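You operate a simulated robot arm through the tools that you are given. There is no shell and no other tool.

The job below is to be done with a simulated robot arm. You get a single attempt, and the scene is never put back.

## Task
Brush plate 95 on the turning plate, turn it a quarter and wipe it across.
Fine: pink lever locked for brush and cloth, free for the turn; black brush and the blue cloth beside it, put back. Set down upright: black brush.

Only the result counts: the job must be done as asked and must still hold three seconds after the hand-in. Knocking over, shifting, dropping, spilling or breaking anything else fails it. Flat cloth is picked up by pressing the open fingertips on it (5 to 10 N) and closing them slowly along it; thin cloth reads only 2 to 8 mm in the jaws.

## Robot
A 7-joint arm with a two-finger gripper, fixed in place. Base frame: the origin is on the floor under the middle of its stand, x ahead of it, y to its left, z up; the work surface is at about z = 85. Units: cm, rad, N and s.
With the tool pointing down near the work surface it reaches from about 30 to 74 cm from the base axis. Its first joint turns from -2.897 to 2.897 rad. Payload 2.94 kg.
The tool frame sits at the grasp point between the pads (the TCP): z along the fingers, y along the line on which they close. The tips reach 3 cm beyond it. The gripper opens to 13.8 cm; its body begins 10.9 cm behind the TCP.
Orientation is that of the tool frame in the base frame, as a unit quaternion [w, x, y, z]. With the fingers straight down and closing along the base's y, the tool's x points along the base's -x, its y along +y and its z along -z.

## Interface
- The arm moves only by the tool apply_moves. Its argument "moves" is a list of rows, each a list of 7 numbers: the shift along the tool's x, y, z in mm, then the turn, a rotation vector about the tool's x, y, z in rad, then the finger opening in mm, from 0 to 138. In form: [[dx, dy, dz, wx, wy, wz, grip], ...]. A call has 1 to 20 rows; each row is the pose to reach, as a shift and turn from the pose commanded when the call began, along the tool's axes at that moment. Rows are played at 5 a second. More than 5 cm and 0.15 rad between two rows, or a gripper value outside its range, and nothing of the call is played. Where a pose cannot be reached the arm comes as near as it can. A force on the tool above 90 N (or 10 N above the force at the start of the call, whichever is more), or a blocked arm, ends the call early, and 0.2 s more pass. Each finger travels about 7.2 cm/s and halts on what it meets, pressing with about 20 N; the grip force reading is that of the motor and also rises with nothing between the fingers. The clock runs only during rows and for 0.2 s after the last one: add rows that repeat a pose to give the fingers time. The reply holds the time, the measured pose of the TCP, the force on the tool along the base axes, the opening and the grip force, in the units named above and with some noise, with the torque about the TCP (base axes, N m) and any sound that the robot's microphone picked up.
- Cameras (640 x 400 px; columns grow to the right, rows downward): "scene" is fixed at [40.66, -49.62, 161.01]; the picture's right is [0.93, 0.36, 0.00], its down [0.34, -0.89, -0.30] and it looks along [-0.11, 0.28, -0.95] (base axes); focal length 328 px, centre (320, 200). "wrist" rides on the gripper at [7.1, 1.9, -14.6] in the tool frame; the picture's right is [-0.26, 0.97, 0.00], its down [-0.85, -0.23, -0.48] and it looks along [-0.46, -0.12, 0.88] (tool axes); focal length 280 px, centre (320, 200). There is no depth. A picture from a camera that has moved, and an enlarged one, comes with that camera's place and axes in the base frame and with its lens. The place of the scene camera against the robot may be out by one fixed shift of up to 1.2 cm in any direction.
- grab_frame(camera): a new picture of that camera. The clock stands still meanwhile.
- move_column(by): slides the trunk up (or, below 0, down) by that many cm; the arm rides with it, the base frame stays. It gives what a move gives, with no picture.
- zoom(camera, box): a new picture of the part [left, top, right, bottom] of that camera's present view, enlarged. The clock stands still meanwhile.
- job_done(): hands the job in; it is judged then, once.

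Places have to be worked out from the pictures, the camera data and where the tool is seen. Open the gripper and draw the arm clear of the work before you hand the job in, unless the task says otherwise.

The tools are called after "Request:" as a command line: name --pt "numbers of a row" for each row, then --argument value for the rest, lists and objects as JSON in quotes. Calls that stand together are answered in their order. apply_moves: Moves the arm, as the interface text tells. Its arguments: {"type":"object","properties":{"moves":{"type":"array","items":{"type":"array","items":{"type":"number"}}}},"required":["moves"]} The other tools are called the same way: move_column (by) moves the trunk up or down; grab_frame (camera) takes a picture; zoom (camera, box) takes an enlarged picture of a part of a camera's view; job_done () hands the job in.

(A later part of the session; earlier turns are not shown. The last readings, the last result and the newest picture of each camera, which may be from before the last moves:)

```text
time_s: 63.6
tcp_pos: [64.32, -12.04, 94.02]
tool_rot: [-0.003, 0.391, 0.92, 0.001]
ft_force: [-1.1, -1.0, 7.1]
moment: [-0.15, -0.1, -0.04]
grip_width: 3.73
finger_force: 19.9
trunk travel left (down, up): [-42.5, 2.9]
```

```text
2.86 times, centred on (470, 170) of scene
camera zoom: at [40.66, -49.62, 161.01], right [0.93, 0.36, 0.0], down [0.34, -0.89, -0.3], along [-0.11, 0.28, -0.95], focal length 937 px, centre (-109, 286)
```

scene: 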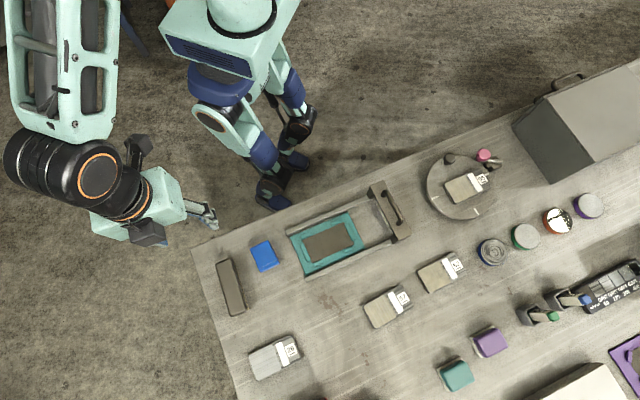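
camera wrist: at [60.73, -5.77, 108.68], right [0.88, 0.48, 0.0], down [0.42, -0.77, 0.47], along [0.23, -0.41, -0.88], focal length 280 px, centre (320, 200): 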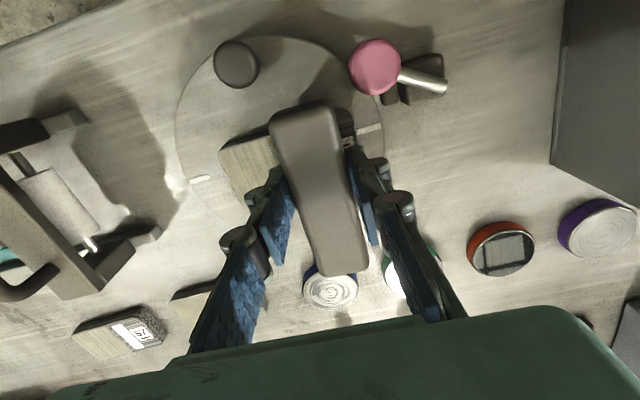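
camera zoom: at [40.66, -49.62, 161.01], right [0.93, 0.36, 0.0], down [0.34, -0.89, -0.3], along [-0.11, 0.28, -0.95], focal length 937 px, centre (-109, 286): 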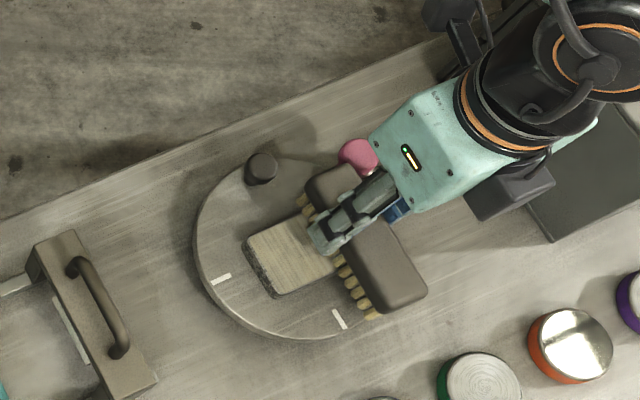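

The disc and plate have not moved. I zoom on the plate to see if the film changed after the first stroke.

Request:
zoom --camera "scene" --box '[440, 160, 500, 210]'

Request:
zoom --camera "wrist" --box '[200, 90, 300, 200]'

```text
8.00 times, centred on (470, 185) of scene
camera zoom: at [40.66, -49.62, 161.01], right [0.93, 0.36, 0.0], down [0.34, -0.89, -0.3], along [-0.11, 0.28, -0.95], focal length 2623 px, centre (-880, 320)
```

zoom: 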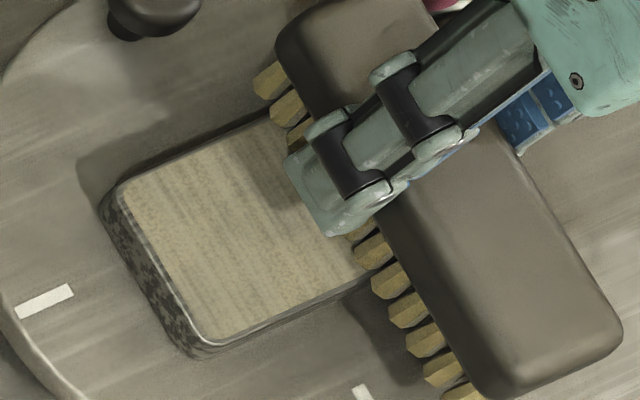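

```text
3.64 times, centred on (250, 145) of wrist
camera zoom: at [60.73, -5.77, 108.68], right [0.88, 0.48, 0.0], down [0.42, -0.77, 0.47], along [0.23, -0.41, -0.88], focal length 1020 px, centre (574, 400)
```

zoom: 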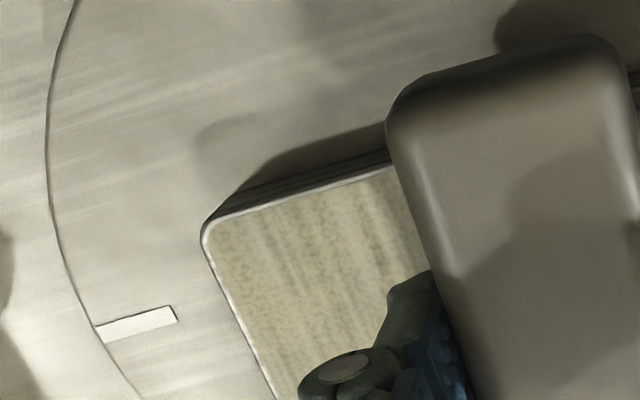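

The film still shows its texture, so I make more strokes along the same line: back and forth with the same light pressure.

Request:
apply_moves --pt "0 -9 0 0 0 0 25" --pt "0 -18 0 0 0 0 25" --pt "0 -27 0 0 0 0 25" --pt "0 -36 0 0 0 0 25" --pt "0 -45 0 0 0 0 25" --pt "0 -54 0 0 0 0 25" --pt "0 -63 0 0 0 0 25" --pt "0 -66 0 0 0 0 25" --pt "0 -57 0 0 0 0 25" --pt "0 -48 0 0 0 0 25" --pt "0 -39 0 0 0 0 25" --pt "0 -30 0 0 0 0 25" --pt "0 -21 0 0 0 0 25" --pt "0 -12 0 0 0 0 25" --pt "0 -3 0 0 0 0 25" --pt "0 0 0 0 0 0 25"

Request:
zoom --camera "scene" --box '[440, 160, 500, 210]'

```text
time_s: 67.0
tcp_pos: [64.21, -12.16, 94.03]
tool_rot: [-0.003, 0.391, 0.92, 0.002]
ft_force: [-2.3, -0.6, 5.3]
moment: [-0.17, 0.02, -0.03]
grip_width: 3.73
finger_force: 20.0
trunk travel left (down, up): [-42.5, 2.9]
```

```text
8.00 times, centred on (470, 185) of scene
camera zoom: at [40.66, -49.62, 161.01], right [0.93, 0.36, 0.0], down [0.34, -0.89, -0.3], along [-0.11, 0.28, -0.95], focal length 2623 px, centre (-880, 320)
```

zoom: 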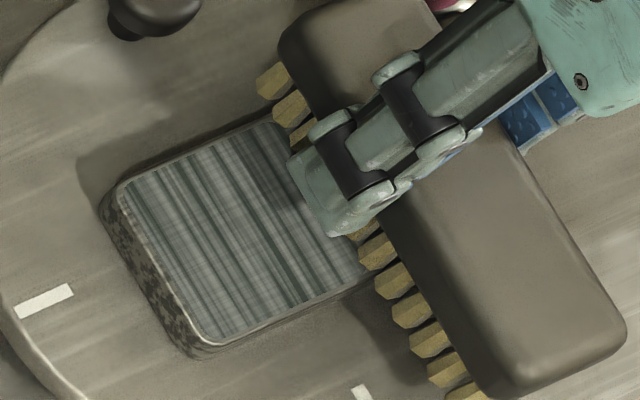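

The sandy film is gone from the brushed area. I lift the brush and look at the whole plate.

Request:
apply_moves --pt "0 0 -10 0 0 0 25" --pt "0 0 -40 0 0 0 25" --pt "0 0 -80 0 0 0 25" --pt "0 -40 -95 0 0 0 25" --pt "0 -85 -95 0 0 0 25" --pt "0 -130 -95 0 0 0 25" --pt "0 -170 -95 0 0 0 25" --pt "0 -170 -95 0 0 0 25"

Request:
zoom --camera "scene" --box '[430, 140, 510, 220]'

Request:
grab_frame --camera "wrist"

```text
time_s: 68.8
tcp_pos: [52.23, -23.97, 103.52]
tool_rot: [-0.003, 0.392, 0.92, 0.001]
ft_force: [0.0, 1.1, -1.5]
moment: [0.04, 0.0, -0.03]
grip_width: 3.7
finger_force: 20.2
trunk travel left (down, up): [-42.5, 2.9]
```

```text
5.00 times, centred on (470, 180) of scene
camera zoom: at [40.66, -49.62, 161.01], right [0.93, 0.36, 0.0], down [0.34, -0.89, -0.3], along [-0.11, 0.28, -0.95], focal length 1639 px, centre (-430, 300)
```

zoom: 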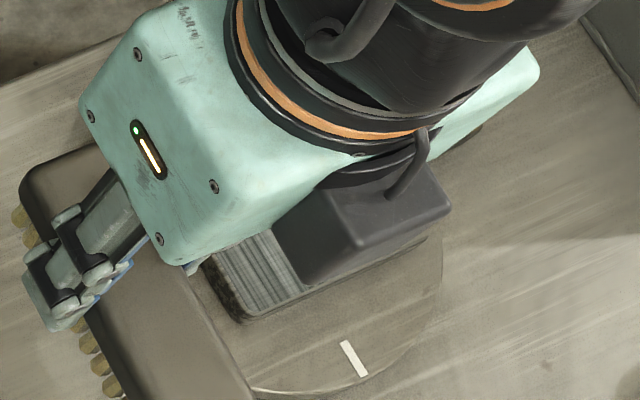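

```text
taken
camera wrist: at [48.67, -17.63, 118.2], right [0.88, 0.48, 0.0], down [0.43, -0.77, 0.47], along [0.23, -0.41, -0.88], focal length 280 px, centre (320, 200)
```

wrist: 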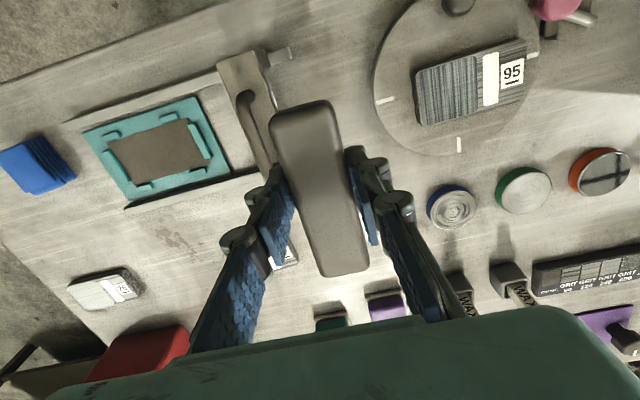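

Request:
zoom --camera "wrist" --box '[400, 30, 560, 140]'

```text
3.64 times, centred on (480, 85) of wrist
camera zoom: at [48.67, -17.63, 118.2], right [0.88, 0.48, 0.0], down [0.43, -0.77, 0.47], along [0.23, -0.41, -0.88], focal length 1020 px, centre (-262, 618)
```

zoom: 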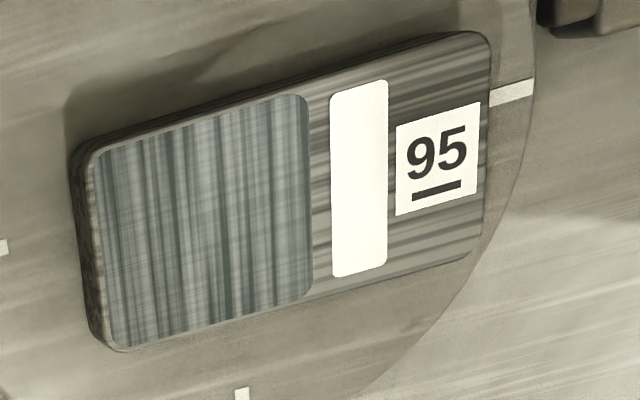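

The whole film has been brushed off, uniformly. Now I carry the brush back above its place, undoing the small turn and tilt.

Request:
apply_moves --pt "1 -40 0 0 0 0.005 25" --pt "3 -80 0 0 0 0.01 25" --pt "4 -120 0 0 0 0.015 25" --pt "6 -160 0 0 0 0.02 25" --pt "7 -200 0 0 -0.003 0.025 25" --pt "9 -240 0 0 -0.006 0.03 25" --pt "10 -280 0 0 -0.006 0.035 25" --pt "12 -320 0 0 -0.006 0.04 25" --pt "13 -360 0 0 -0.006 0.045 25" --pt "15 -400 0 0 -0.006 0.049 25" --pt "16 -431 0 0 -0.006 0.049 25" --pt "16 -431 0 0 -0.006 0.049 25"

Request:
grab_frame --camera "wrist"

```text
time_s: 71.4
tcp_pos: [20.1, -52.71, 103.42]
tool_rot: [0.0, 0.415, 0.91, 0.0]
ft_force: [0.4, 0.0, -1.2]
moment: [0.03, 0.0, 0.02]
grip_width: 3.7
finger_force: 19.6
trunk travel left (down, up): [-42.5, 2.9]
```

```text
taken
camera wrist: at [16.82, -46.29, 117.97], right [0.9, 0.44, 0.0], down [0.38, -0.79, 0.48], along [0.21, -0.43, -0.88], focal length 280 px, centre (320, 200)
```

wrist: 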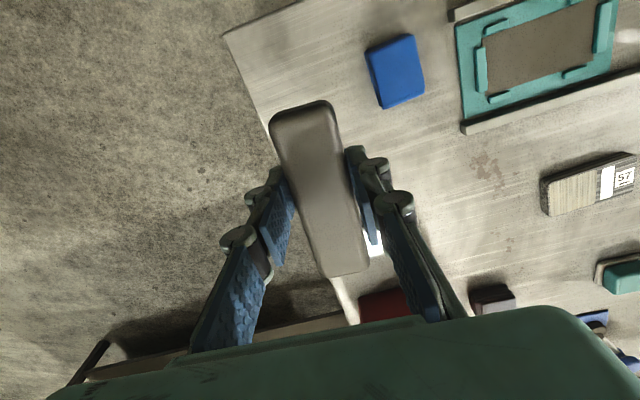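

I am right above the original spot. I lower the brush to the table gently.

Request:
apply_moves --pt "0 0 40 0 0 0 25" --pt "0 0 80 0 0 0 25" --pt "0 0 115 0 0 0 25" --pt "0 0 130 0 0 0 25" --pt "0 0 135 0 0 0 25" --pt "0 0 138 0 0 0 25" --pt "0 0 138 0 0 0 25"

```text
time_s: 73.0
tcp_pos: [20.11, -52.54, 89.51]
tool_rot: [0.0, 0.414, 0.91, 0.0]
ft_force: [-0.1, 0.2, -1.0]
moment: [0.04, -0.01, -0.01]
grip_width: 3.71
finger_force: 20.2
trunk travel left (down, up): [-42.5, 2.9]
```

No contact yet; I lower in millimetre steps.

Request:
apply_moves --pt "0 0 1 0 0 0 25" --pt "0 0 2 0 0 0 25" --pt "0 0 2 0 0 0 25"

```text
time_s: 73.8
tcp_pos: [20.08, -52.67, 89.55]
tool_rot: [0.0, 0.414, 0.91, 0.001]
ft_force: [0.4, -0.1, -0.9]
moment: [-0.01, 0.03, -0.03]
grip_width: 3.7
finger_force: 20.0
trunk travel left (down, up): [-42.5, 2.9]
```

Still hanging; another 2 mm.

Request:
apply_moves --pt "0 0 1 0 0 0 25" --pt "0 0 2 0 0 0 25" --pt "0 0 2 0 0 0 25"

```text
time_s: 74.6
tcp_pos: [19.93, -52.68, 89.45]
tool_rot: [0.0, 0.413, 0.911, -0.002]
ft_force: [-0.8, 2.0, 11.4]
moment: [0.38, 0.29, 0.02]
grip_width: 3.72
finger_force: 20.2
trunk travel left (down, up): [-42.5, 2.9]
```

Contact at one end first (slight tilt in hand). I ease up 1.5 mm, level by 0.009 rad and then open the fingers.

Request:
apply_moves --pt "0 0 -1.5 0 0.009 0 25" --pt "0 0 -1.5 0 0.009 0 25"

```text
time_s: 75.2
tcp_pos: [20.08, -52.77, 89.43]
tool_rot: [-0.004, 0.413, 0.911, 0.002]
ft_force: [0.3, -1.5, 4.9]
moment: [-0.36, -0.27, -0.02]
grip_width: 3.71
finger_force: 20.0
trunk travel left (down, up): [-42.5, 2.9]
```

Almost flush on the table with a light load. I open the fingers slowly and check that it stands.

Request:
apply_moves --pt "0 0 -1 0 -0.005 0 32" --pt "0 0 -1 0 -0.005 0 38" --pt "0 0 -1 0 -0.005 0 44" --pt "0 0 -1 0 -0.009 0 52" --pt "0 0 -1 0 -0.009 0 60" --pt "0 0 -1 0 -0.009 0 60"

Request:
grab_frame --camera "wrist"

```text
time_s: 76.6
tcp_pos: [19.86, -52.68, 89.51]
tool_rot: [-0.001, 0.414, 0.91, 0.0]
ft_force: [-0.3, -0.1, 0.3]
moment: [0.02, 0.01, 0.02]
grip_width: 6.01
finger_force: 0.0
trunk travel left (down, up): [-42.5, 2.9]
```

```text
taken
camera wrist: at [16.74, -46.08, 104.14], right [0.9, 0.44, 0.0], down [0.38, -0.79, 0.48], along [0.21, -0.43, -0.88], focal length 280 px, centre (320, 200)
```

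wrist: 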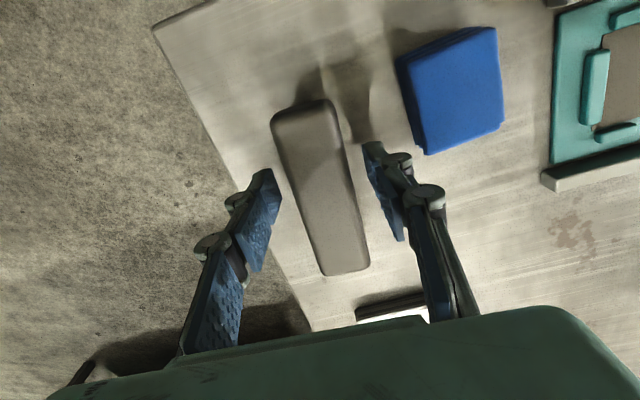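

The brush stands upright exactly where it was. I lift the hand straight up and compare with the original scene view.

Request:
apply_moves --pt "0 0 -20 0 0 0 60" --pt "0 0 -60 0 0 0 60" --pt "0 0 -100 0 0 0 60" --pt "0 0 -145 0 0 0 60" --pt "40 0 -160 0 0 0 60" --pt "40 0 -160 0 0 0 60"

Request:
zoom --camera "scene" --box '[205, 230, 305, 320]'

Request:
grab_frame --camera "wrist"

```text
time_s: 78.0
tcp_pos: [17.63, -49.53, 105.5]
tool_rot: [0.0, 0.414, 0.91, 0.001]
ft_force: [0.0, -0.2, 0.2]
moment: [0.01, -0.04, -0.01]
grip_width: 5.98
finger_force: 0.0
trunk travel left (down, up): [-42.5, 2.9]
```

```text
4.44 times, centred on (255, 275) of scene
camera zoom: at [40.66, -49.62, 161.01], right [0.93, 0.36, 0.0], down [0.34, -0.89, -0.3], along [-0.11, 0.28, -0.95], focal length 1457 px, centre (609, -133)
```

zoom: 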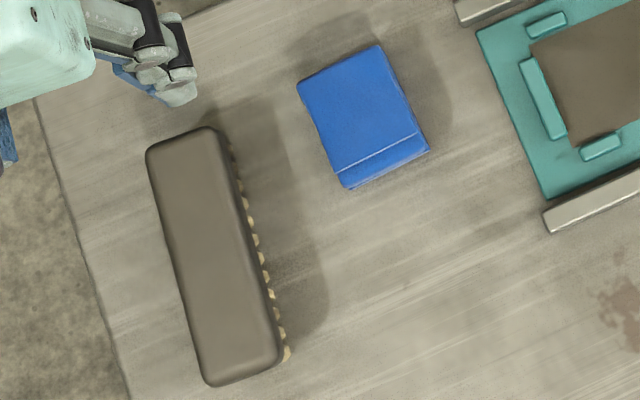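

```text
taken
camera wrist: at [14.37, -42.99, 120.1], right [0.9, 0.44, 0.0], down [0.39, -0.79, 0.48], along [0.21, -0.43, -0.88], focal length 280 px, centre (320, 200)
```

wrist: 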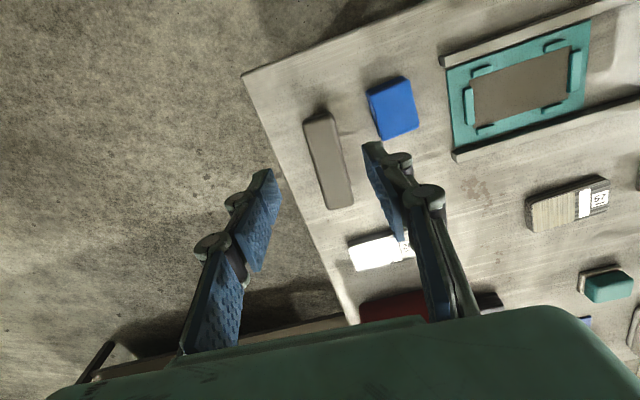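

The brush is back to within a millimetre or two. Next the lever: I travel back above the pink knob (about (64.1,-5.2)), turning the tool so the fingers close along 149°, clear of the plate.

Request:
apply_moves --pt "2 43 -5 0 0 -0.126 60" --pt "4 86 -5 0 0 -0.251 60" --pt "6 128 -5 0 0 -0.377 60" --pt "8 171 -5 0 0 -0.503 60" --pt "10 214 -5 0 0 -0.628 60" --pt "11 257 -5 0 0 -0.754 60" --pt "13 299 -5 0 0 -0.88 60" --pt "15 342 -5 0 0 -1.005 60" --pt "17 385 -5 0 0 -1.131 60" --pt "19 428 -5 0 0 -1.257 60" --pt "21 470 -5 0 0 -1.382 60" --pt "23 513 -5 0 0 -1.508 60" --pt "25 556 -5 0 0 -1.634 60" --pt "27 599 -5 0 0 -1.759 60" --pt "29 642 -5 0 0 -1.885 60" --pt "29 642 -5 0 0 -1.885 60"

Request:
grab_frame --camera "wrist"

Request:
grab_frame --camera "scene"

```text
time_s: 81.4
tcp_pos: [63.92, -5.15, 106.03]
tool_rot: [0.0, -0.494, 0.869, 0.0]
ft_force: [0.6, 0.0, 0.4]
moment: [0.02, 0.02, 0.02]
grip_width: 6.02
finger_force: 0.0
trunk travel left (down, up): [-42.5, 2.9]
```

```text
taken
camera wrist: at [58.52, -10.27, 120.63], right [-0.69, 0.72, 0.0], down [0.63, 0.61, 0.48], along [0.34, 0.33, -0.88], focal length 280 px, centre (320, 200)
```

wrist: 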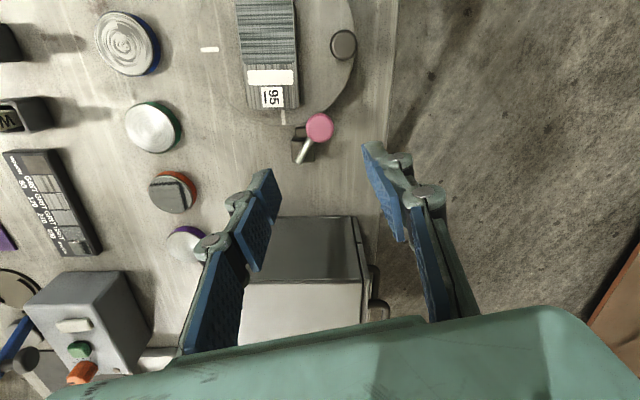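

```text
taken
```

scene: 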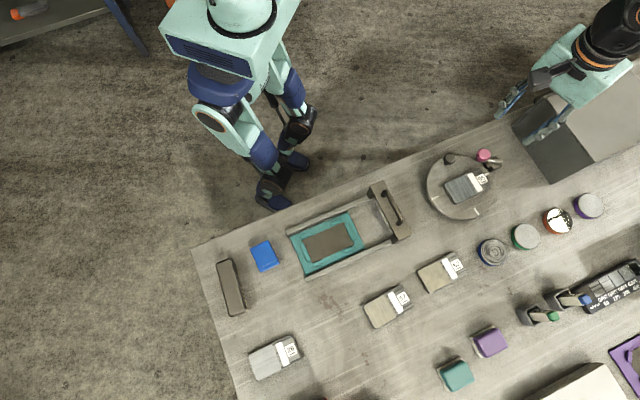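

The pink knob is nearly under the TCP. I zoom to refine.

Request:
zoom --camera "wrist" --box '[230, 60, 390, 180]'

```text
3.33 times, centred on (310, 120) of wrist
camera zoom: at [58.52, -10.27, 120.63], right [-0.69, 0.72, 0.0], down [0.63, 0.61, 0.48], along [0.34, 0.33, -0.88], focal length 935 px, centre (353, 467)
```

zoom: 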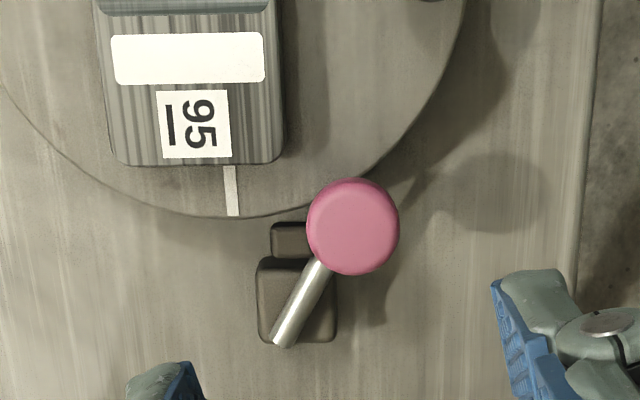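

The view shows a clear gap of 1.6 cm between knob and plate corner. I descend with the fingers left and right of the knob, slightly away from the plate, tips above the shoe.

Request:
apply_moves --pt "-7 -1 40 0 0 0 60" --pt "-8 -1.5 80 0 0 0 60" --pt "-8 -1.5 115 0 0 0 60" --pt "-8 -1.5 141 0 0 0 60" --pt "-8 -1.5 141 0 0 0 60"

Request:
grab_frame --camera "wrist"

Request:
zoom --camera "wrist" --box '[230, 90, 410, 230]'

```text
time_s: 82.6
tcp_pos: [64.4, -4.54, 91.8]
tool_rot: [0.0, -0.493, 0.87, -0.001]
ft_force: [-0.9, -0.1, -0.5]
moment: [-0.01, 0.02, -0.01]
grip_width: 6.0
finger_force: 0.1
trunk travel left (down, up): [-42.5, 2.9]
```

```text
taken
camera wrist: at [59.08, -9.72, 106.41], right [-0.69, 0.72, 0.0], down [0.63, 0.61, 0.48], along [0.34, 0.33, -0.88], focal length 280 px, centre (320, 200)
```

wrist: 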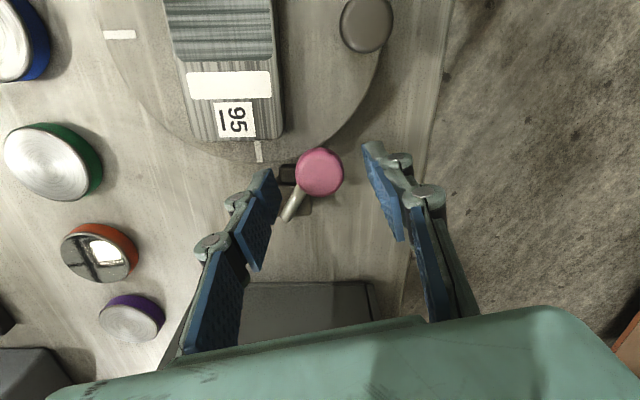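

```text
2.86 times, centred on (320, 160) of wrist
camera zoom: at [59.08, -9.72, 106.41], right [-0.69, 0.72, 0.0], down [0.63, 0.61, 0.48], along [0.34, 0.33, -0.88], focal length 801 px, centre (320, 314)
```

zoom: 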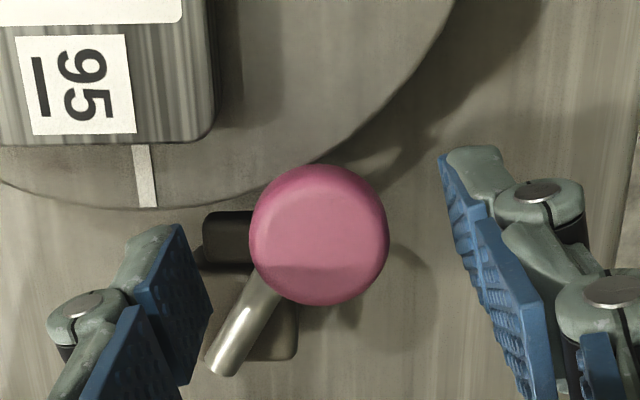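

Well placed. I close on the knob.

Request:
apply_moves --pt "0 0 0 0 0 0 50" --pt "0 0 0 0 0 0 42" --pt "0 0 0 0 0 0 36" --pt "0 0 0 0 0 0 31" --pt "0 0 0 0 0 0 27" --pt "0 0 0 0 0 0 25" --pt "0 0 0 0 0 0 25"

```text
time_s: 84.2
tcp_pos: [64.27, -4.52, 91.88]
tool_rot: [0.0, -0.493, 0.87, 0.0]
ft_force: [-6.7, 3.6, -1.2]
moment: [0.07, 0.14, 0.01]
grip_width: 2.84
finger_force: 44.7
trunk travel left (down, up): [-42.5, 2.9]
```

The knob is gripped. I swing the lever back along its arc (pivot about (68.1,-3.9)), first 12°, and check the force.

Request:
apply_moves --pt "-1.6 1.3 0 0 0 0.052 25" --pt "-3.2 2.5 0 0 0 0.105 25" --pt "-4.9 3.6 0 0 0 0.157 25" --pt "-6.7 4.6 0 0 0 0.209 25" --pt "-6.7 4.6 0 0 0 0.209 25"

Request:
zoom --camera "wrist" --box '[230, 90, 410, 230]'

```text
time_s: 85.4
tcp_pos: [64.24, -3.74, 91.82]
tool_rot: [-0.001, -0.4, 0.917, 0.001]
ft_force: [-10.4, 5.3, -8.4]
moment: [0.46, -0.16, 0.17]
grip_width: 2.84
finger_force: 44.8
trunk travel left (down, up): [-42.5, 2.9]
```

```text
2.86 times, centred on (320, 160) of wrist
camera zoom: at [58.01, -7.63, 106.43], right [-0.53, 0.85, 0.0], down [0.75, 0.46, 0.47], along [0.4, 0.25, -0.88], focal length 801 px, centre (320, 314)
```

zoom: 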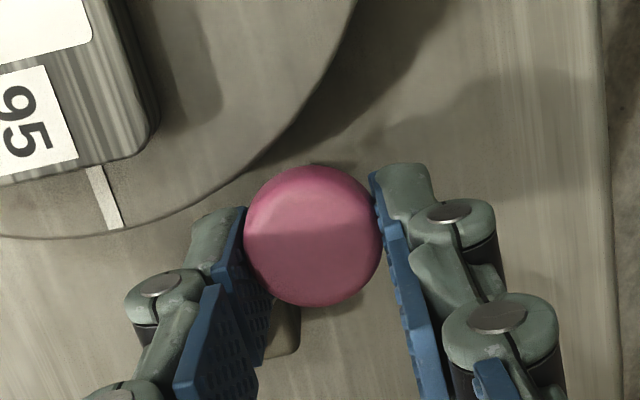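

The lever follows. I continue the arc toward the free end, stopping a little short.

Request:
apply_moves --pt "-3.2 2.5 0 0 0 0.105 25" --pt "-6.7 4.6 0 0 0 0.209 25" --pt "-10.3 6.3 0 0 0 0.314 25" --pt "-14.0 7.7 0 0 0 0.419 25" --pt "-18.0 8.7 0 0 0 0.524 25" --pt "-22.0 9.2 0 0 0 0.628 25" --pt "-22.0 9.2 0 0 0 0.628 25"

Request:
grab_frame --camera "wrist"

Request:
zoom --camera "scene" --box '[415, 120, 525, 230]'

```text
time_s: 87.0
tcp_pos: [65.12, -1.44, 91.93]
tool_rot: [-0.001, -0.097, 0.995, 0.0]
ft_force: [-12.3, 11.4, -10.8]
moment: [0.2, 0.34, 0.07]
grip_width: 2.83
finger_force: 44.2
trunk travel left (down, up): [-42.5, 2.9]
```

```text
taken
camera wrist: at [57.77, -0.92, 106.44], right [0.07, 1.0, 0.0], down [0.88, -0.06, 0.47], along [0.47, -0.03, -0.88], focal length 280 px, centre (320, 200)
```

wrist: 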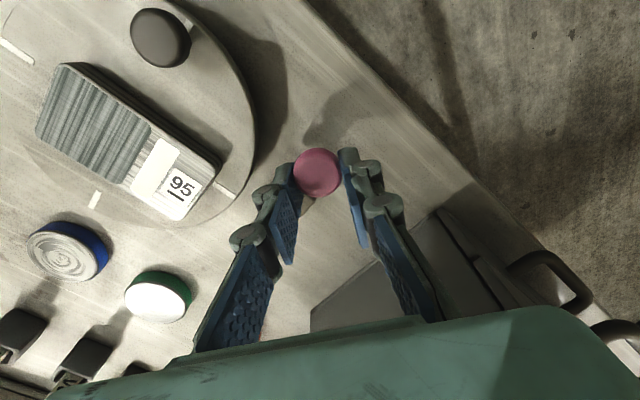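

```text
3.64 times, centred on (470, 175) of scene
camera zoom: at [40.66, -49.62, 161.01], right [0.93, 0.36, 0.0], down [0.34, -0.89, -0.3], along [-0.11, 0.28, -0.95], focal length 1192 px, centre (-226, 291)
```

zoom: 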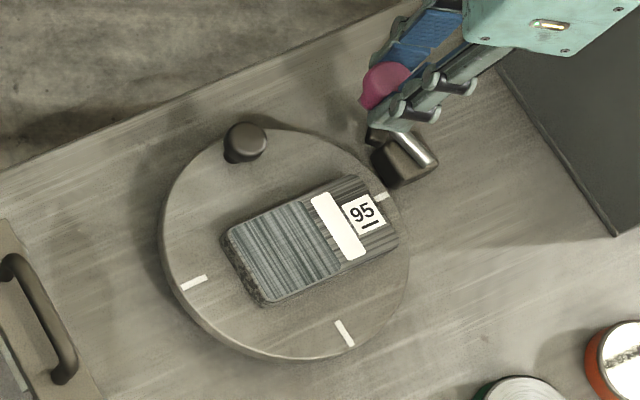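

The lever is almost at its free end; a radial misfit gives some side force. I finish the arc with a small outward correction.

Request:
apply_moves --pt "-0.5 2.5 0 0 0 0.052 25" --pt "-2.0 4.2 0 0 0 0.105 25" --pt "-3.5 5.6 0 0 0 0.157 25" --pt "-3.5 5.6 0 0 0 0.157 25"

Request:
zoom --camera "scene" --box '[415, 120, 525, 230]'

```text
time_s: 88.0
tcp_pos: [65.48, -0.99, 91.89]
tool_rot: [0.0, -0.018, 1.0, 0.0]
ft_force: [-5.2, 7.7, -12.7]
moment: [0.11, 0.11, 0.03]
grip_width: 2.83
finger_force: 45.0
trunk travel left (down, up): [-42.5, 2.9]
```

```text
3.64 times, centred on (470, 175) of scene
camera zoom: at [40.66, -49.62, 161.01], right [0.93, 0.36, 0.0], down [0.34, -0.89, -0.3], along [-0.11, 0.28, -0.95], focal length 1192 px, centre (-226, 291)
```

zoom: 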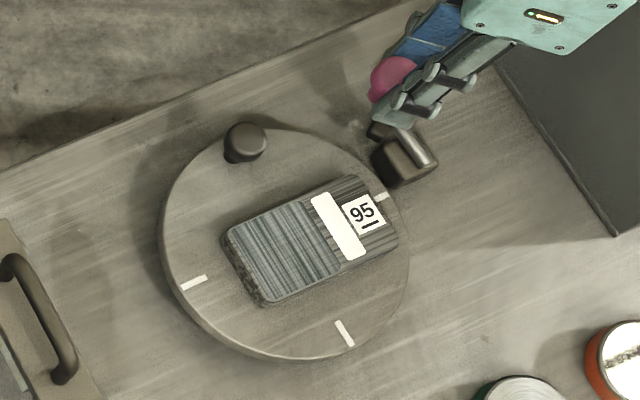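

Nearly at the original free position. I press 3 mm further along the swing to seat it at its stop.

Request:
apply_moves --pt "-1.2 1.0 0 0 0 0.02 25" --pt "-2.4 2.0 0 0 0 0.04 25" --pt "-3.2 2.8 0 0 0 0.06 25" --pt "-3.2 2.8 0 0 0 0.06 25"

```text
time_s: 89.0
tcp_pos: [65.67, -0.68, 91.93]
tool_rot: [-0.001, 0.011, 1.0, 0.0]
ft_force: [-2.9, -0.6, -10.1]
moment: [-0.06, -0.28, -0.1]
grip_width: 2.83
finger_force: 44.8
trunk travel left (down, up): [-42.5, 2.9]
```

The side force vanished. I press another 2 mm to see whether the stop is reached.

Request:
apply_moves --pt "-1.0 1.0 0 0 0 0.02 25" --pt "-2.0 2.0 0 0 0 0.03 25" --pt "-2.0 2.0 0 0 0 0.03 25"

Request:
zoom --camera "scene" --box '[470, 130, 518, 178]'

```text
time_s: 89.8
tcp_pos: [65.76, -0.82, 91.85]
tool_rot: [-0.002, 0.027, 1.0, 0.0]
ft_force: [-10.8, -10.2, -7.7]
moment: [-0.36, 0.45, 0.23]
grip_width: 2.79
finger_force: 44.8
trunk travel left (down, up): [-42.5, 2.9]
```

```text
8.33 times, centred on (494, 154) of scene
camera zoom: at [40.66, -49.62, 161.01], right [0.93, 0.36, 0.0], down [0.34, -0.89, -0.3], along [-0.11, 0.28, -0.95], focal length 2732 px, centre (-1130, 583)
```

zoom: 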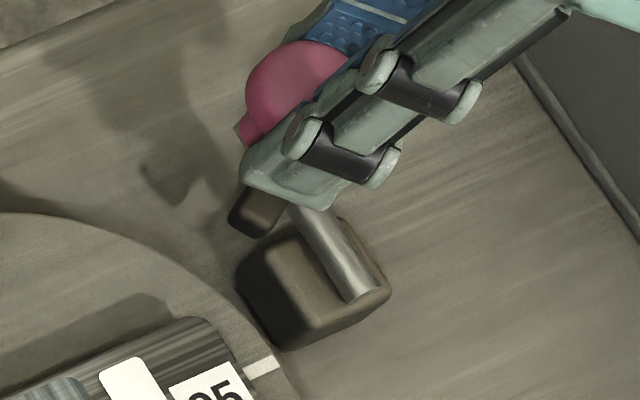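

The lever is back at its free stop, matching the first picture. I open, rise and look at the disc.

Request:
apply_moves --pt "1 -1.5 0 0 0 0 25" --pt "1 -1.5 0 0 0 0 38" --pt "1 -1.5 0 0 0 0 52" --pt "1 -1.5 0 0 0 0 60" --pt "1 -1.5 -30 0 0 0 60" --pt "1 -1.5 -70 0 0 0 60" --pt "1 -1.5 -115 0 0 0 60" --pt "1 -1.5 -115 0 0 0 60"

Request:
zoom --camera "scene" --box '[415, 120, 525, 230]'

```text
time_s: 91.6
tcp_pos: [65.75, -0.5, 103.48]
tool_rot: [-0.001, 0.026, 1.0, -0.001]
ft_force: [0.1, 0.0, 0.7]
moment: [-0.03, -0.03, 0.03]
grip_width: 6.01
finger_force: 0.1
trunk travel left (down, up): [-42.5, 2.9]
```

```text
3.64 times, centred on (470, 175) of scene
camera zoom: at [40.66, -49.62, 161.01], right [0.93, 0.36, 0.0], down [0.34, -0.89, -0.3], along [-0.11, 0.28, -0.95], focal length 1192 px, centre (-226, 291)
```

zoom: 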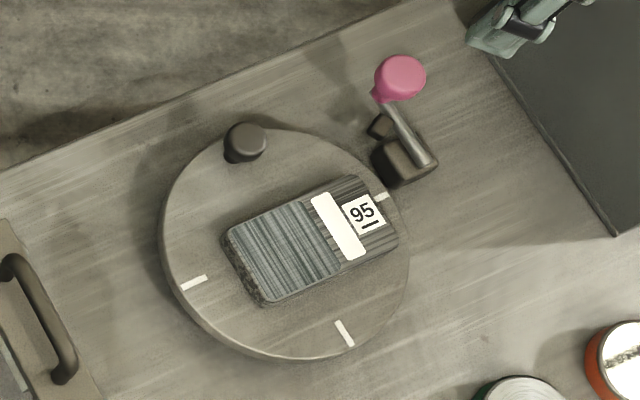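

The lever is fully free and the disc unchanged. I move above the disc's knob again, turning the fingers to close tangentially (45°).

Request:
apply_moves --pt "14 -14 -20 0 0 0.122 60" --pt "29 -29 -20 0 0 0.244 60" --pt "43 -43 -20 0 0 0.367 60" --pt "58 -58 -20 0 0 0.489 60" --pt "72 -72 -20 0 0 0.611 60" --pt "87 -86 -20 0 0 0.733 60" --pt "87 -86 -20 0 0 0.733 60"

Request:
zoom --camera "wrist" --box '[240, 60, 400, 220]'

```text
time_s: 93.2
tcp_pos: [56.69, -8.76, 105.36]
tool_rot: [0.0, 0.383, 0.924, 0.0]
ft_force: [-0.5, -0.8, -0.2]
moment: [0.0, -0.01, -0.02]
grip_width: 6.0
finger_force: 0.2
trunk travel left (down, up): [-42.5, 2.9]
```

```text
2.50 times, centred on (320, 140) of wrist
camera zoom: at [53.03, -2.42, 120.02], right [0.87, 0.5, 0.0], down [0.44, -0.76, 0.48], along [0.24, -0.41, -0.88], focal length 701 px, centre (320, 350)
```

zoom: 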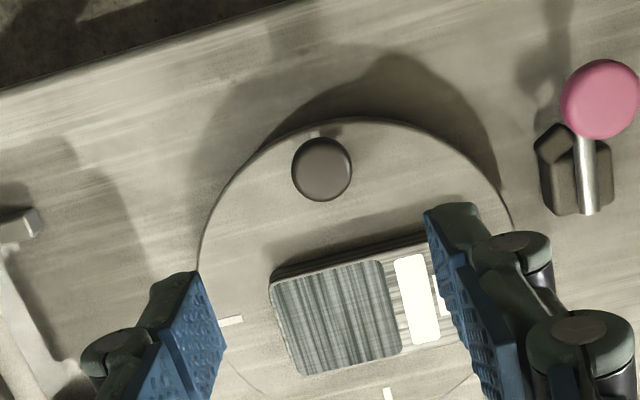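

The knob is under the TCP and the disc centre computes to about (61.95,-13.4). I descend around the knob and close on it.

Request:
apply_moves --pt "-1 0 45 0 0 0 60" --pt "-1 0 90 0 0 0 60" --pt "-1 0 120 0 0 0 60" --pt "-1 0 139 0 0 0 60" --pt "-1 0 139 0 0 0 48" --pt "-1 0 139 0 0 0 38" --pt "-1 0 139 0 0 0 30" --pt "-1 0 139 0 0 0 24" --pt "-1 0 139 0 0 0 20" --pt "-1 0 139 0 0 0 20"

```text
time_s: 95.4
tcp_pos: [56.78, -8.79, 91.68]
tool_rot: [0.0, 0.383, 0.924, 0.0]
ft_force: [-0.9, 0.9, -1.5]
moment: [0.04, -0.04, -0.02]
grip_width: 2.45
finger_force: 44.8
trunk travel left (down, up): [-42.5, 2.9]
```

The knob is gripped. I turn the disc counter-clockwise along its circle, first about 22°, and check.

Request:
apply_moves --pt "-0.5 -4.6 0 0 0 -0.065 20" --pt "-1 -9.1 0 0 0 -0.131 20" --pt "-2 -13.6 0 0 0 -0.196 20" --pt "-3.2 -18 0 0 0 -0.262 20" --pt "-4.8 -22.3 0 0 0 -0.327 20" --pt "-6.5 -26.6 0 0 0 -0.393 20" --pt "-6.5 -26.6 0 0 0 -0.393 20"

Request:
zoom --camera "scene" --box '[415, 120, 525, 230]'

```text
time_s: 97.0
tcp_pos: [55.28, -11.11, 91.68]
tool_rot: [0.0, 0.195, 0.981, 0.0]
ft_force: [-5.3, 7.1, 3.4]
moment: [0.21, 0.29, 0.31]
grip_width: 2.45
finger_force: 45.0
trunk travel left (down, up): [-42.5, 2.9]
```

```text
3.64 times, centred on (470, 175) of scene
camera zoom: at [40.66, -49.62, 161.01], right [0.93, 0.36, 0.0], down [0.34, -0.89, -0.3], along [-0.11, 0.28, -0.95], focal length 1192 px, centre (-226, 291)
```

zoom: 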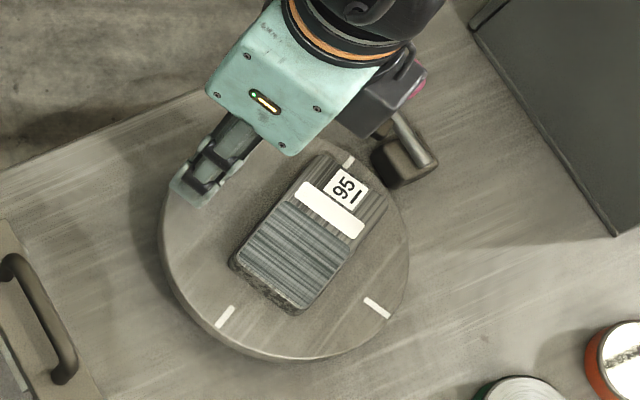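

The disc turns with the plate staying put; a slight radial misfit lets me refine the centre to (61.85,-13.7). I continue another 37°.

Request:
apply_moves --pt "-0.4 -4.6 0 0 0 -0.065 20" --pt "-0.8 -9.2 0 0 0 -0.131 20" --pt "-1.7 -13.7 0 0 0 -0.196 20" --pt "-2.7 -18.2 0 0 0 -0.262 20" --pt "-4.2 -22.6 0 0 0 -0.327 20" --pt "-5.8 -26.9 0 0 0 -0.393 20" --pt "-7.9 -31 0 0 0 -0.458 20" --pt "-10.1 -35.1 0 0 0 -0.524 20" --pt "-12.7 -38.9 0 0 0 -0.589 20" --pt "-15.3 -42.7 0 0 0 -0.654 20" --pt "-15.3 -42.7 0 0 0 -0.654 20"

Request:
zoom --camera "scene" --box '[415, 120, 525, 230]'

```text
time_s: 99.4
tcp_pos: [55.26, -15.74, 91.68]
tool_rot: [0.001, -0.131, 0.991, -0.001]
ft_force: [4.4, 6.6, 6.6]
moment: [0.04, 0.21, 0.26]
grip_width: 2.46
finger_force: 45.3
trunk travel left (down, up): [-42.5, 2.9]
```

```text
3.64 times, centred on (470, 175) of scene
camera zoom: at [40.66, -49.62, 161.01], right [0.93, 0.36, 0.0], down [0.34, -0.89, -0.3], along [-0.11, 0.28, -0.95], focal length 1192 px, centre (-226, 291)
```

zoom: 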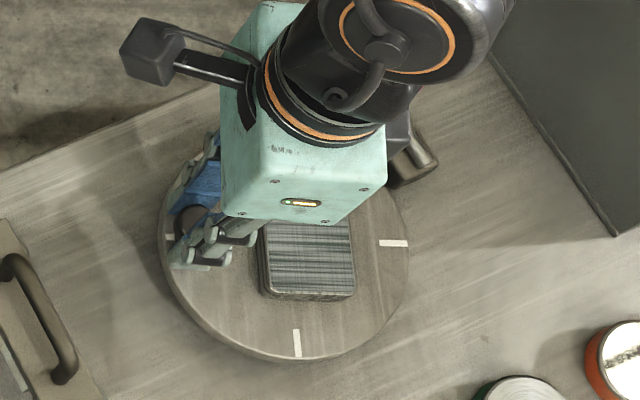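

About 60° done with low forces. I continue toward 90°, stopping a few degrees short to check the ticks.

Request:
apply_moves --pt "-0.6 -4.5 0 0 0 -0.065 20" --pt "-1.2 -8.9 0 0 0 -0.131 20" --pt "-2.2 -13.3 0 0 0 -0.196 20" --pt "-3.4 -17.6 0 0 0 -0.262 20" --pt "-5.1 -21.8 0 0 0 -0.327 20" --pt "-6.9 -25.9 0 0 0 -0.393 20" --pt "-9.4 -30.6 0 0 0 -0.471 20" --pt "-9.4 -30.6 0 0 0 -0.471 20"

Request:
zoom --camera "scene" --box '[415, 120, 525, 230]'

```text
time_s: 101.2
tcp_pos: [56.92, -18.28, 91.48]
tool_rot: [0.001, -0.359, 0.933, -0.001]
ft_force: [12.2, 10.5, 9.5]
moment: [0.62, -0.65, -0.09]
grip_width: 2.42
finger_force: 45.5
trunk travel left (down, up): [-42.5, 2.9]
```

```text
3.64 times, centred on (470, 175) of scene
camera zoom: at [40.66, -49.62, 161.01], right [0.93, 0.36, 0.0], down [0.34, -0.89, -0.3], along [-0.11, 0.28, -0.95], focal length 1192 px, centre (-226, 291)
```

zoom: 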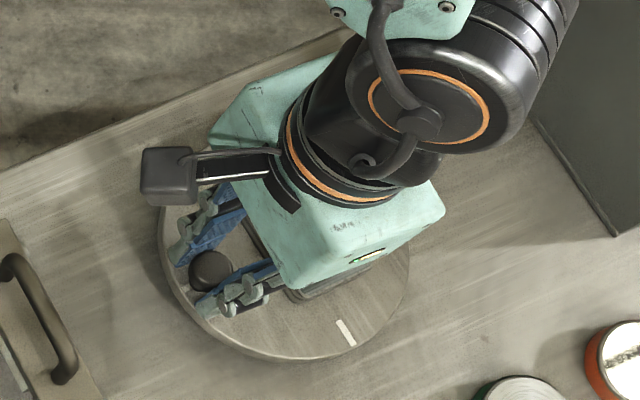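

The visible tick is now at the neighbour's old place, so the turn is about 90°. I release the knob, rise and verify all ticks.

Request:
apply_moves --pt "0 0 0 0 0 0 28" --pt "0 0 0 0 0 0 42" --pt "0 0 0 0 0 0 56" --pt "0 0 0 0 0 0 60" --pt "0 0 -30 0 0 0 60" --pt "0 0 -70 0 0 0 60" --pt "0 0 -110 0 0 0 60" --pt "60 0 -130 0 0 0 60" --pt "60 0 -130 0 0 0 60"

Request:
zoom --camera "scene" --box '[415, 120, 525, 230]'

Request:
grab_frame --camera "wrist"

```text
refused: row 8 steps farther than a row can; nothing moved
```

```text
3.64 times, centred on (470, 175) of scene
camera zoom: at [40.66, -49.62, 161.01], right [0.93, 0.36, 0.0], down [0.34, -0.89, -0.3], along [-0.11, 0.28, -0.95], focal length 1192 px, centre (-226, 291)
```

zoom: 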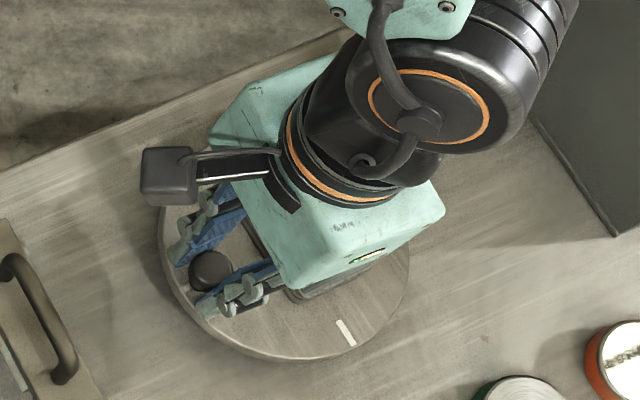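

```text
taken
camera wrist: at [50.3, -21.61, 106.15], right [-0.45, 0.89, 0.0], down [0.78, 0.4, 0.48], along [0.43, 0.21, -0.88], focal length 280 px, centre (320, 200)
```

wrist: 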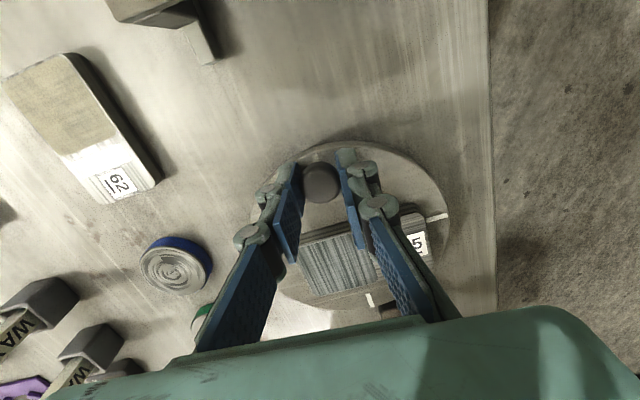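

The last row was too long a step; I repeat with shorter ones.

Request:
apply_moves --pt "0 0 0 0 0 0 28" --pt "0 0 0 0 0 0 42" --pt "0 0 0 0 0 0 56" --pt "0 0 0 0 0 0 60" --pt "0 0 -30 0 0 0 60" --pt "0 0 -70 0 0 0 60" --pt "0 0 -110 0 0 0 60" --pt "35 0 -120 0 0 0 60" --pt "70 0 -120 0 0 0 60" --pt "100 0 -120 0 0 0 60" --pt "100 0 -120 0 0 0 60"

Request:
zoom --camera "scene" --box '[415, 120, 525, 230]'

Request:
grab_frame --camera "wrist"

```text
time_s: 103.6
tcp_pos: [49.28, -25.23, 103.59]
tool_rot: [0.0, -0.358, 0.934, 0.0]
ft_force: [0.9, -0.1, 0.5]
moment: [0.0, -0.02, 0.02]
grip_width: 6.0
finger_force: 0.0
trunk travel left (down, up): [-42.5, 2.9]
```

```text
3.64 times, centred on (470, 175) of scene
camera zoom: at [40.66, -49.62, 161.01], right [0.93, 0.36, 0.0], down [0.34, -0.89, -0.3], along [-0.11, 0.28, -0.95], focal length 1192 px, centre (-226, 291)
```

zoom: 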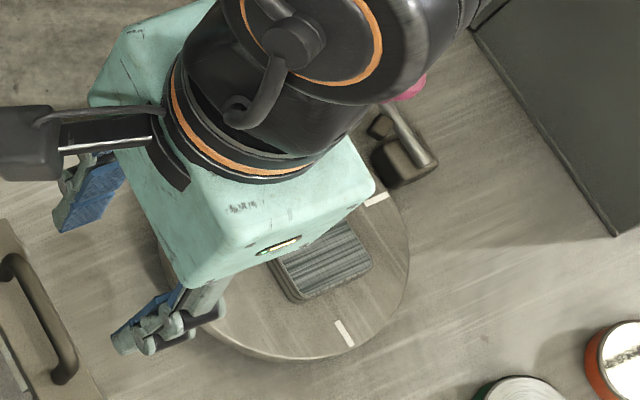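

```text
taken
camera wrist: at [42.68, -28.56, 118.12], right [-0.45, 0.89, 0.0], down [0.78, 0.4, 0.48], along [0.43, 0.21, -0.88], focal length 280 px, centre (320, 200)
```

wrist: 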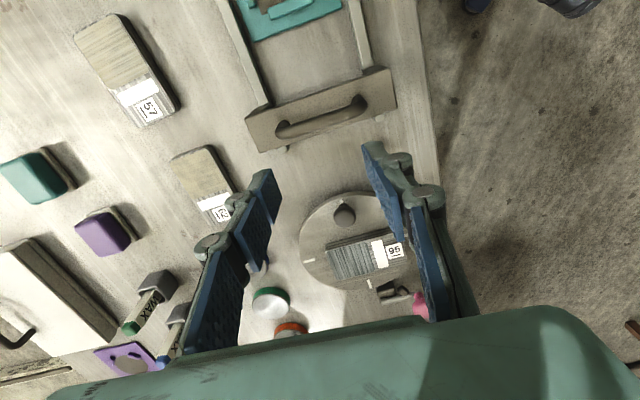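

All ticks coincide with their old neighbours' places: exactly a quarter turn. Now I go to lock the lever: over to the outside of the pink knob with closed fingers.

Request:
apply_moves --pt "-26 6 -20 0 0 0.128 60" --pt "-53 12 -20 0 0 0.256 60" --pt "-79 19 -20 0 0 0.384 50" --pt "-106 25 -20 0 0 0.512 40" --pt "-132 31 -20 0 0 0.64 30" --pt "-159 37 -20 0 0 0.768 20" --pt "-185 44 -20 0 0 0.896 10" --pt "-212 50 -20 0 0 1.024 0" --pt "-238 56 -20 0 0 1.152 0" --pt "-265 62 -20 0 0 1.28 0" --pt "-291 69 -20 0 0 1.408 0" --pt "-317 75 -20 0 0 1.536 0" --pt "-317 75 -20 0 0 1.536 0"

Request:
grab_frame --camera "wrist"

Request:
zoom --camera "scene" --box '[415, 120, 525, 230]'

```text
time_s: 106.4
tcp_pos: [68.05, 1.74, 105.45]
tool_rot: [0.001, 0.391, 0.92, 0.001]
ft_force: [0.4, -0.1, 0.1]
moment: [-0.02, 0.0, 0.02]
grip_width: 0.0
finger_force: 20.1
trunk travel left (down, up): [-42.5, 2.9]
```

```text
taken
camera wrist: at [64.46, 8.05, 120.05], right [0.88, 0.48, 0.0], down [0.42, -0.77, 0.48], along [0.23, -0.42, -0.88], focal length 280 px, centre (320, 200)
```

wrist: 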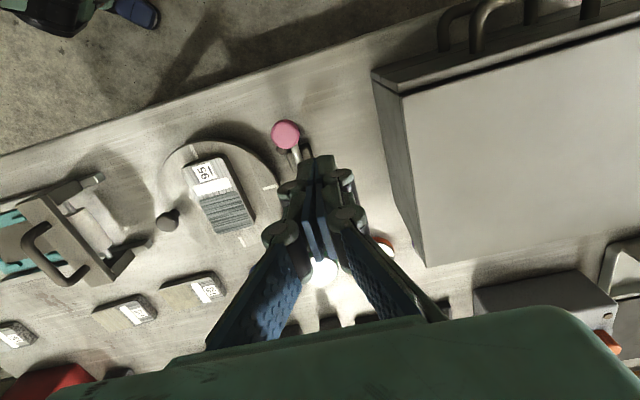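

```text
3.64 times, centred on (470, 175) of scene
camera zoom: at [40.66, -49.62, 161.01], right [0.93, 0.36, 0.0], down [0.34, -0.89, -0.3], along [-0.11, 0.28, -0.95], focal length 1192 px, centre (-226, 291)
```

zoom: 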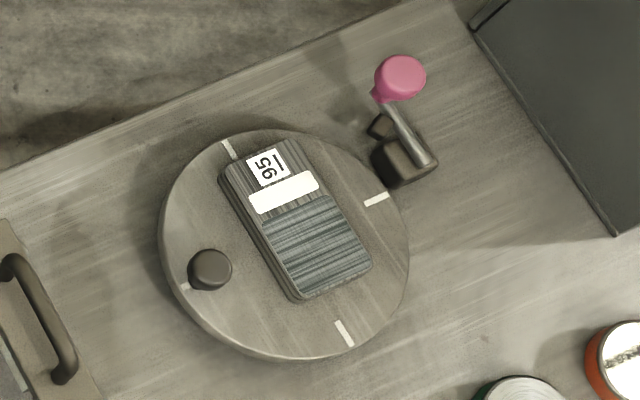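

The disc shows a clean quarter turn and the pink knob is 3.8 cm from my closed fingers. I descend and push the lever along its arc as before.

Request:
apply_moves --pt "0 0 45 0 0 0 0" --pt "0 0 90 0 0 0 0" --pt "0 0 125 0 0 0 0" --pt "0 0 140 0 0 0 0" --pt "1.5 -6 140 0 0 -0.05 0" --pt "3 -10 140 0 0 -0.08 0" --pt "3 -13.2 140 0 0 -0.105 0" --pt "5.1 -17.2 140 0 0 -0.192 0" --pt "6.8 -21.3 140 0 0 -0.279 0" --pt "8.1 -25.5 140 0 0 -0.366 0" --pt "9 -29.8 140 0 0 -0.454 0" --pt "9 -29.8 140 0 0 -0.454 0"

Request:
zoom --camera "scene" --box '[415, 120, 525, 230]'

```text
time_s: 109.0
tcp_pos: [65.1, 0.27, 91.54]
tool_rot: [0.0, 0.175, 0.985, 0.0]
ft_force: [-0.1, 0.0, 0.1]
moment: [0.02, 0.02, 0.0]
grip_width: 0.01
finger_force: 20.1
trunk travel left (down, up): [-42.5, 2.9]
```

```text
3.64 times, centred on (470, 175) of scene
camera zoom: at [40.66, -49.62, 161.01], right [0.93, 0.36, 0.0], down [0.34, -0.89, -0.3], along [-0.11, 0.28, -0.95], focal length 1192 px, centre (-226, 291)
```

zoom: 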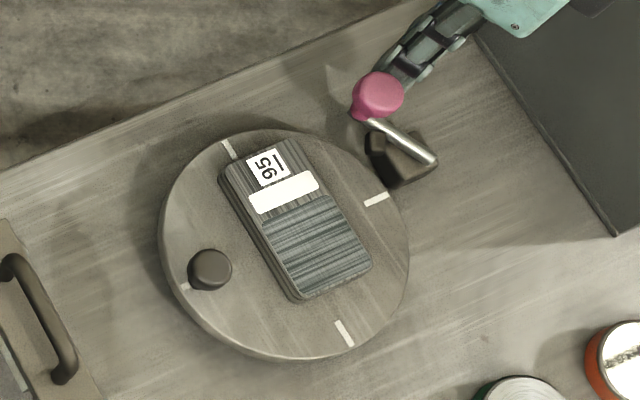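

It moves freely. I continue to the locked end.

Request:
apply_moves --pt "2.4 -3.6 0 0 0 -0.087 0" --pt "4.6 -7.5 0 0 0 -0.175 0" --pt "6.3 -11.6 0 0 0 -0.262 0" --pt "7.8 -15.8 0 0 0 -0.349 0" --pt "8.9 -20.1 0 0 0 -0.436 0" --pt "9.6 -24.6 0 0 0 -0.524 0" --pt "9.9 -28.9 0 0 0 -0.611 0" --pt "9.8 -32.4 0 0 0 -0.68 0" --pt "9.8 -32.4 0 0 0 -0.68 0"

Request:
zoom --camera "scene" --box '[415, 120, 525, 230]'

```text
time_s: 111.0
tcp_pos: [63.2, -2.17, 91.59]
tool_rot: [0.0, -0.165, 0.986, 0.001]
ft_force: [1.9, 7.2, -1.0]
moment: [0.1, 0.01, 0.04]
grip_width: 0.01
finger_force: 20.4
trunk travel left (down, up): [-42.5, 2.9]
```

```text
3.64 times, centred on (470, 175) of scene
camera zoom: at [40.66, -49.62, 161.01], right [0.93, 0.36, 0.0], down [0.34, -0.89, -0.3], along [-0.11, 0.28, -0.95], focal length 1192 px, centre (-226, 291)
```

zoom: 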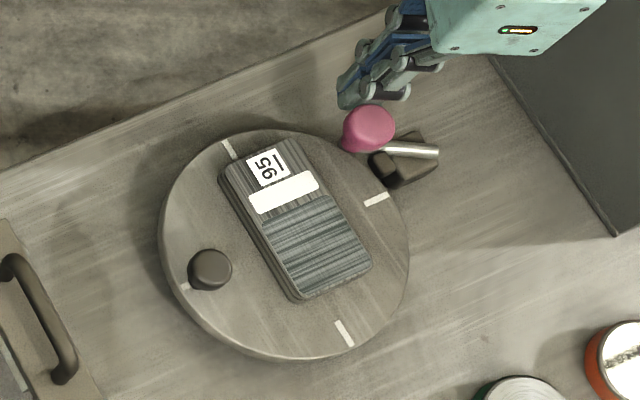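

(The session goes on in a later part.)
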